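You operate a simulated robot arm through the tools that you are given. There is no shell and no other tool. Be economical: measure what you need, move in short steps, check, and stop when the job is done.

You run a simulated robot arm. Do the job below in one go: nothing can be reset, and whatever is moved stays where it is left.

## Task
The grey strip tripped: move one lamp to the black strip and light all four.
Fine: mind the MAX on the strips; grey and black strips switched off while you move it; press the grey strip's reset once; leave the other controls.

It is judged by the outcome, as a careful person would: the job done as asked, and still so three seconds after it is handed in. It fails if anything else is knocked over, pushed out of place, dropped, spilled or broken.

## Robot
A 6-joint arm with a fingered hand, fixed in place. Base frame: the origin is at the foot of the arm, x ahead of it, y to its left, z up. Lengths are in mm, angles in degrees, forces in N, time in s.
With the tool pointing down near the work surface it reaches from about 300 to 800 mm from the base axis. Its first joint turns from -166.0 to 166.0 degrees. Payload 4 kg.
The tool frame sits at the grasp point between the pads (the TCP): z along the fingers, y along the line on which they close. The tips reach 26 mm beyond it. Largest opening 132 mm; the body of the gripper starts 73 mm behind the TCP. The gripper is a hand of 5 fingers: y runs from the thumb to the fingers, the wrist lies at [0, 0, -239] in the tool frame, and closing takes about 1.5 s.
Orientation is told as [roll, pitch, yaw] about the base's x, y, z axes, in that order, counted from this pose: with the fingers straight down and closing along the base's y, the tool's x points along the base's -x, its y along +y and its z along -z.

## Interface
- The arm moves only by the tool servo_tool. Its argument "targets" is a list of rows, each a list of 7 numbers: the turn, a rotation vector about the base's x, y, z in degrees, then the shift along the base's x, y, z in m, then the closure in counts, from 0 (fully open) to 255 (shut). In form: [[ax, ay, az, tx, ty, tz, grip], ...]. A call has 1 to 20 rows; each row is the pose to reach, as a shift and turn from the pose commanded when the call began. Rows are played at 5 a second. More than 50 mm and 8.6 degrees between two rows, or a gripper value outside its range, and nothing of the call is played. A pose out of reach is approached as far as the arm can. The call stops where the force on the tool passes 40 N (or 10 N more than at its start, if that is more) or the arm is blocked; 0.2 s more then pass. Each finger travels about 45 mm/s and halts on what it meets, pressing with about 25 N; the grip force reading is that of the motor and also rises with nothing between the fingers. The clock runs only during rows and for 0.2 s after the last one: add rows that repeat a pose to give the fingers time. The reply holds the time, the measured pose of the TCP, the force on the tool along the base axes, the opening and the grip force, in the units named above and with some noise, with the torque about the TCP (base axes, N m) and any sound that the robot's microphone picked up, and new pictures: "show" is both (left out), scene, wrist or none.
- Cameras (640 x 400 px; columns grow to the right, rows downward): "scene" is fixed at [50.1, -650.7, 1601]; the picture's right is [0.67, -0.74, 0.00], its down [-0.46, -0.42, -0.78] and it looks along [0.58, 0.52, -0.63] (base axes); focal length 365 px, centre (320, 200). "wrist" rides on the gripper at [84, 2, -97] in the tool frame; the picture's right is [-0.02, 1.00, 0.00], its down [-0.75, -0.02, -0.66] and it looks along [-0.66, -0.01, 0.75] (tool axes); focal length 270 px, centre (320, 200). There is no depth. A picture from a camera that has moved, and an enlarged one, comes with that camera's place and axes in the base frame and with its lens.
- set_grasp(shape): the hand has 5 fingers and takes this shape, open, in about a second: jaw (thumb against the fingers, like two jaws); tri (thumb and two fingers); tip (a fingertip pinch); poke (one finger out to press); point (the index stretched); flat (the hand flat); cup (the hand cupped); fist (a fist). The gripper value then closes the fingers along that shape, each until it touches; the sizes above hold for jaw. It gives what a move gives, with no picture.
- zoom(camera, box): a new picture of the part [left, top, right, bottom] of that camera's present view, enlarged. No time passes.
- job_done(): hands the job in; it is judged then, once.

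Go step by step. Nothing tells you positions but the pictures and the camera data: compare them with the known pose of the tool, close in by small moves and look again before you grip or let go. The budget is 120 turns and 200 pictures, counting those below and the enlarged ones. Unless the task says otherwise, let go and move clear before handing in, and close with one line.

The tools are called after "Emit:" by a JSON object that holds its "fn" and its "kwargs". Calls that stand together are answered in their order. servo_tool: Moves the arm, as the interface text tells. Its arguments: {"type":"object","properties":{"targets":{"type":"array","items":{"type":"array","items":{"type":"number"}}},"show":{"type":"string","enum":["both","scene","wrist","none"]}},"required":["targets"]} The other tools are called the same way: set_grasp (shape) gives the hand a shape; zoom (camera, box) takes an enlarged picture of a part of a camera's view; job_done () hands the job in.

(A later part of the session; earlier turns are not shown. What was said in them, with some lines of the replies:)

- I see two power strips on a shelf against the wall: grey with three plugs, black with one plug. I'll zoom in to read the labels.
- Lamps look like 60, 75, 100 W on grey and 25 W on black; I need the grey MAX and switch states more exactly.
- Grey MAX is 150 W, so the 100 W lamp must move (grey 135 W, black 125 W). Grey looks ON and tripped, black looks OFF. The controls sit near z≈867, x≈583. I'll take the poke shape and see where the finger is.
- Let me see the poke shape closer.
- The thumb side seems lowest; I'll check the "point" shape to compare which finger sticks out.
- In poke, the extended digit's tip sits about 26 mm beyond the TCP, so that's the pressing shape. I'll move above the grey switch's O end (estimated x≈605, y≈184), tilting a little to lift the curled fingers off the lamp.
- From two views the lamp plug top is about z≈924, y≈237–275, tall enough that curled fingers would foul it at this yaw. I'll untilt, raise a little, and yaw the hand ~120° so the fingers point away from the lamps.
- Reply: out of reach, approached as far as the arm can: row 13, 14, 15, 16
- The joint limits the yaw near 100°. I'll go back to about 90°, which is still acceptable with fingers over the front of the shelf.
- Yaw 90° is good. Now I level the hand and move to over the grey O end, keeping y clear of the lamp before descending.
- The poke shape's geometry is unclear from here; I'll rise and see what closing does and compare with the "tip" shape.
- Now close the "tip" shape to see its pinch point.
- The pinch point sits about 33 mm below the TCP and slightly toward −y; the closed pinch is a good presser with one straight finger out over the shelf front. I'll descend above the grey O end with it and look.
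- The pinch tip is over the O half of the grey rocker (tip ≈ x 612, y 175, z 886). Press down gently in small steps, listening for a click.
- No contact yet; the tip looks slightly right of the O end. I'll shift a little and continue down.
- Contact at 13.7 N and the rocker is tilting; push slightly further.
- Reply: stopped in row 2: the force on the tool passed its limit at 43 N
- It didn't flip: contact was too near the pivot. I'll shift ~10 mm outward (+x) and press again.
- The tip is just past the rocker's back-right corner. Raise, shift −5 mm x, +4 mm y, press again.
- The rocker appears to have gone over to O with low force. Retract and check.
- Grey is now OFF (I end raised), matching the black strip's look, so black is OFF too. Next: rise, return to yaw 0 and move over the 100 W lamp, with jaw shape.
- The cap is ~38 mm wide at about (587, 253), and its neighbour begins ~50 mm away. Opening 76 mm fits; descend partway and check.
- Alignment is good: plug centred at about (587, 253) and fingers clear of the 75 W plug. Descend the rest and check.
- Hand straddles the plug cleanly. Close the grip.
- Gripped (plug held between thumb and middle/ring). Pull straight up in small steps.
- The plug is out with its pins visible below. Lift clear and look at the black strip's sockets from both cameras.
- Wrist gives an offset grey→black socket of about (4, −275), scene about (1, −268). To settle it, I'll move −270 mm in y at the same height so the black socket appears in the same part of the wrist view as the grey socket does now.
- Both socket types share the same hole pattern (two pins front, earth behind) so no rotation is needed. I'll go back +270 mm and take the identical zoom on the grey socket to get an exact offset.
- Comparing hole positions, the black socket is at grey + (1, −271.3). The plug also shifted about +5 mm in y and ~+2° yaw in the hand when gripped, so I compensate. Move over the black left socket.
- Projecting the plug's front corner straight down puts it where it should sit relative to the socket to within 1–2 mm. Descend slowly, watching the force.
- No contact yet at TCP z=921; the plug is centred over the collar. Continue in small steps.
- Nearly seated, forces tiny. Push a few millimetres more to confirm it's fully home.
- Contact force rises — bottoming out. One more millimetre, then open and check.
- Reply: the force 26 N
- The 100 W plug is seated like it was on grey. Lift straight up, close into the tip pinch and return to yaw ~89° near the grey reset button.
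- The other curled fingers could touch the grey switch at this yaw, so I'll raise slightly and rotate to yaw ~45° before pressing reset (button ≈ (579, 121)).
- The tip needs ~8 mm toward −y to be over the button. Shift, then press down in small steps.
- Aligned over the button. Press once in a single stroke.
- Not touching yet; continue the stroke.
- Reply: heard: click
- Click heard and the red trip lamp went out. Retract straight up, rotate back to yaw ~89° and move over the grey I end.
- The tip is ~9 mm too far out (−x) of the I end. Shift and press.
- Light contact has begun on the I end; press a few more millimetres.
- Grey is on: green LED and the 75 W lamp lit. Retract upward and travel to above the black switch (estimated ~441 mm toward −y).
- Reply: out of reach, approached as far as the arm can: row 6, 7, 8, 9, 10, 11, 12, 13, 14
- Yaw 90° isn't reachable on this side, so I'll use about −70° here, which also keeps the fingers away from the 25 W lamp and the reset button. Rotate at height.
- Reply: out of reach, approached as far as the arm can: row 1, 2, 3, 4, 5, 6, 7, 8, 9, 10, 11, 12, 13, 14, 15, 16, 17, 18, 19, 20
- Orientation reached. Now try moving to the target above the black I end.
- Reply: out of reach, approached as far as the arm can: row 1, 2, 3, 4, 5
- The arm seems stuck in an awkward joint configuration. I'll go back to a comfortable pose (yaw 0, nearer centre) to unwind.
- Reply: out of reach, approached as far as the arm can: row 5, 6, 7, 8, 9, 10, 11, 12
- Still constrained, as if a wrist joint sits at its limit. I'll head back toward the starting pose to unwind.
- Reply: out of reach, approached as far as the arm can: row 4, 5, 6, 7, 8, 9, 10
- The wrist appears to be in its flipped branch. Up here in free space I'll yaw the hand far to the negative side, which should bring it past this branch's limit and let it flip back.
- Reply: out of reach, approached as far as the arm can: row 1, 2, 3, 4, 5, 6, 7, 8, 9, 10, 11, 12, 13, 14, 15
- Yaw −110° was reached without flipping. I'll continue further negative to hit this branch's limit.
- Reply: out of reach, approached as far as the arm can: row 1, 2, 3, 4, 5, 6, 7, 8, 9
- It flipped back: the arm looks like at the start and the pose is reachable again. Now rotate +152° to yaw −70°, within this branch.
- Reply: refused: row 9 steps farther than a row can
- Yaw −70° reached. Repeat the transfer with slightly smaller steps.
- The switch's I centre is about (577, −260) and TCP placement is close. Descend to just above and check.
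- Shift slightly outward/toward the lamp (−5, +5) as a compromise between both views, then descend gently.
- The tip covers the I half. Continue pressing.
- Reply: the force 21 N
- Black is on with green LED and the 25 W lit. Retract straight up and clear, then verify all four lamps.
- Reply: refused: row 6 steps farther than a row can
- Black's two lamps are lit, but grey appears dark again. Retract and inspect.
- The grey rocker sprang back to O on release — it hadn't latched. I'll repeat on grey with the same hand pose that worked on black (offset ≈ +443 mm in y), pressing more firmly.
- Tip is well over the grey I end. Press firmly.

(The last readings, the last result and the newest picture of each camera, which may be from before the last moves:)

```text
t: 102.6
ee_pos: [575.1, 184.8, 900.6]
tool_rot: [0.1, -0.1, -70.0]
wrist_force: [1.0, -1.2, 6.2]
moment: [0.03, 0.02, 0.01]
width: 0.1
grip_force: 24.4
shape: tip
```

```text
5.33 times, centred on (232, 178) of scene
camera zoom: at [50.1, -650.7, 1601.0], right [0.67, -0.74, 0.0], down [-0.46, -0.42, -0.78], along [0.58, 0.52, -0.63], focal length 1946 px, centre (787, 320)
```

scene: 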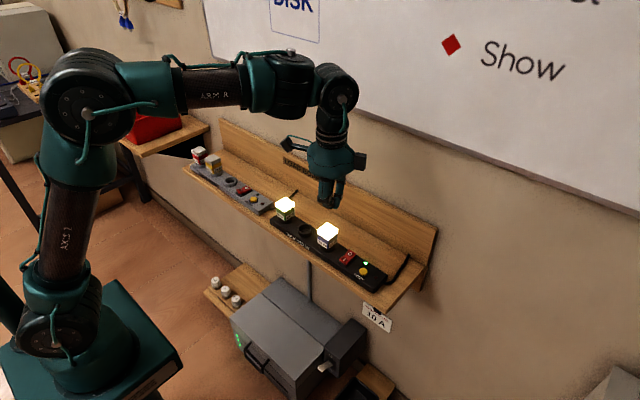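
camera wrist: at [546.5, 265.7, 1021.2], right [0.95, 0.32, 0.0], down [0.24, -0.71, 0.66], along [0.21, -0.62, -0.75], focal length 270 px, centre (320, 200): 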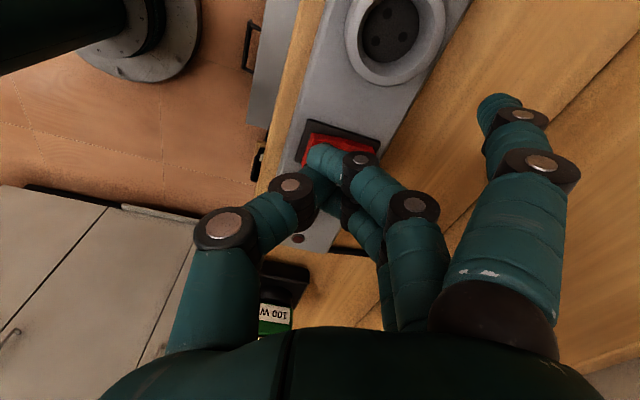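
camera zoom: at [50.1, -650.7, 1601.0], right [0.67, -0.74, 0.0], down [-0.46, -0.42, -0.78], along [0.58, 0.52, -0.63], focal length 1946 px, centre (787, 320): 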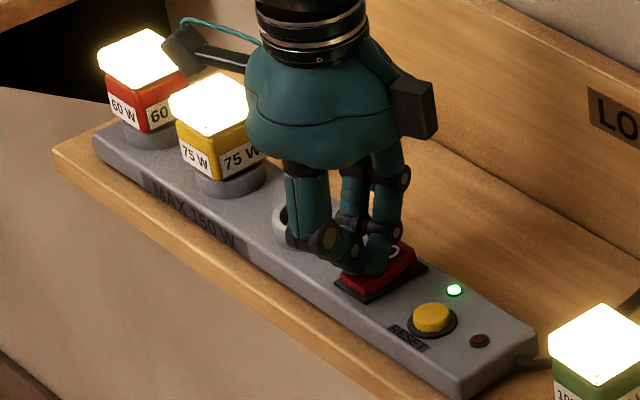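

Grey lit. A touch more to be sure it latches, then retract straight up and check.

Emit:
{"fn": "servo_tool", "kwargs": {"targets": [[0, 0, 0, 0, 0, -0.002, 255], [0, 0, 0, 0, 0, -0.003, 255]], "show": "none"}}

Emit:
{"fn": "servo_tool", "kwargs": {"targets": [[0, 0, 0, 0, 0, 0.005, 255], [0, 0, 0, 0, 0, 0.02, 255], [0, 0, 0, 0, 0, 0.06, 255], [0, 0, 0, 0, 0, 0.1, 255], [0, 0, 0, 0, 0, 0.14, 255], [0, 0, 0, -0.02, 0, 0.18, 255], [0, 0, 0, -0.04, 0, 0.22, 255], [0, 0, 0, -0.06, 0, 0.25, 255], [0, 0, 0, -0.08, 0, 0.27, 255], [0, 0, 0, -0.08, 0, 0.27, 255]], "show": "scene"}}

Emit:
{"fn": "zoom", "kwargs": {"camera": "scene", "box": [180, 130, 400, 290]}}

```text
t: 103.2
ee_pos: [575.2, 185.8, 900.6]
tool_rot: [0.4, -0.2, -70.0]
wrist_force: [2.6, -4.4, 39.1]
moment: [-0.09, -0.03, 0.01]
width: 0.1
grip_force: 25.1
shape: tip
```

```text
t: 105.4
ee_pos: [490.9, 184.2, 1166.5]
tool_rot: [0.0, -0.1, -70.0]
wrist_force: [-1.5, 0.2, -0.1]
moment: [-0.01, 0.01, 0.0]
width: 0.1
grip_force: 24.9
shape: tip
```

scene: 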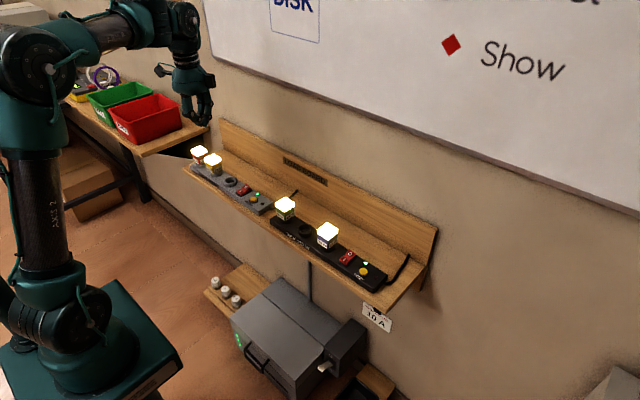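

```text
2.50 times, centred on (290, 210) of scene
camera zoom: at [50.1, -650.7, 1601.0], right [0.67, -0.74, 0.0], down [-0.46, -0.42, -0.78], along [0.58, 0.52, -0.63], focal length 912 px, centre (395, 175)
```

zoom: 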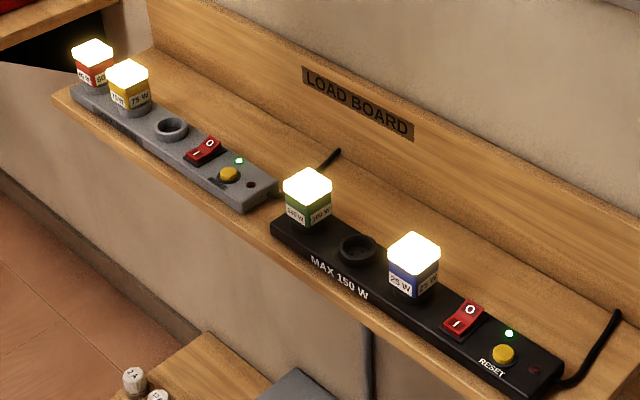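

All four lamps are lit and both green LEDs are on, with the hand clear. I'll wait three seconds and check that it holds.

Emit:
{"fn": "servo_tool", "kwargs": {"targets": [[0, 0, 0, 0, 0, 0, 255], [0, 0, 0, 0, 0, 0, 255], [0, 0, 0, 0, 0, 0, 255], [0, 0, 0, 0, 0, 0, 255], [0, 0, 0, 0, 0, 0, 255], [0, 0, 0, 0, 0, 0, 255], [0, 0, 0, 0, 0, 0, 255], [0, 0, 0, 0, 0, 0, 255], [0, 0, 0, 0, 0, 0, 255], [0, 0, 0, 0, 0, 0, 255], [0, 0, 0, 0, 0, 0, 255], [0, 0, 0, 0, 0, 0, 255], [0, 0, 0, 0, 0, 0, 255], [0, 0, 0, 0, 0, 0, 255], [0, 0, 0, 0, 0, 0, 255]], "show": "none"}}

Emit:
{"fn": "zoom", "kwargs": {"camera": "scene", "box": [180, 130, 400, 290]}}

```text
t: 108.6
ee_pos: [491.8, 183.3, 1166.4]
tool_rot: [0.0, -0.1, -69.9]
wrist_force: [0.2, -0.8, 0.4]
moment: [0.03, -0.03, -0.01]
width: 0.0
grip_force: 25.1
shape: tip
```

```text
2.50 times, centred on (290, 210) of scene
camera zoom: at [50.1, -650.7, 1601.0], right [0.67, -0.74, 0.0], down [-0.46, -0.42, -0.78], along [0.58, 0.52, -0.63], focal length 912 px, centre (395, 175)
```

zoom: 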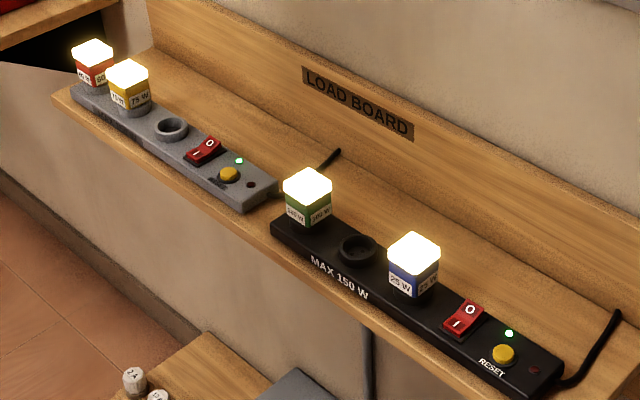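

Everything is still lit after three seconds, so I'm handing it in.

Emit:
{"fn": "job_done", "kwargs": {}}

```text
The job is handed in.
```

All four lamps are lit: I moved the 100 W lamp to the black strip with both strips off, pressed the grey reset once and switched both on, leaving grey at 135 W and black at 125 W, each under its 150 W MAX (the grey switch sprang back off after my first try, so I pressed it on a second time).
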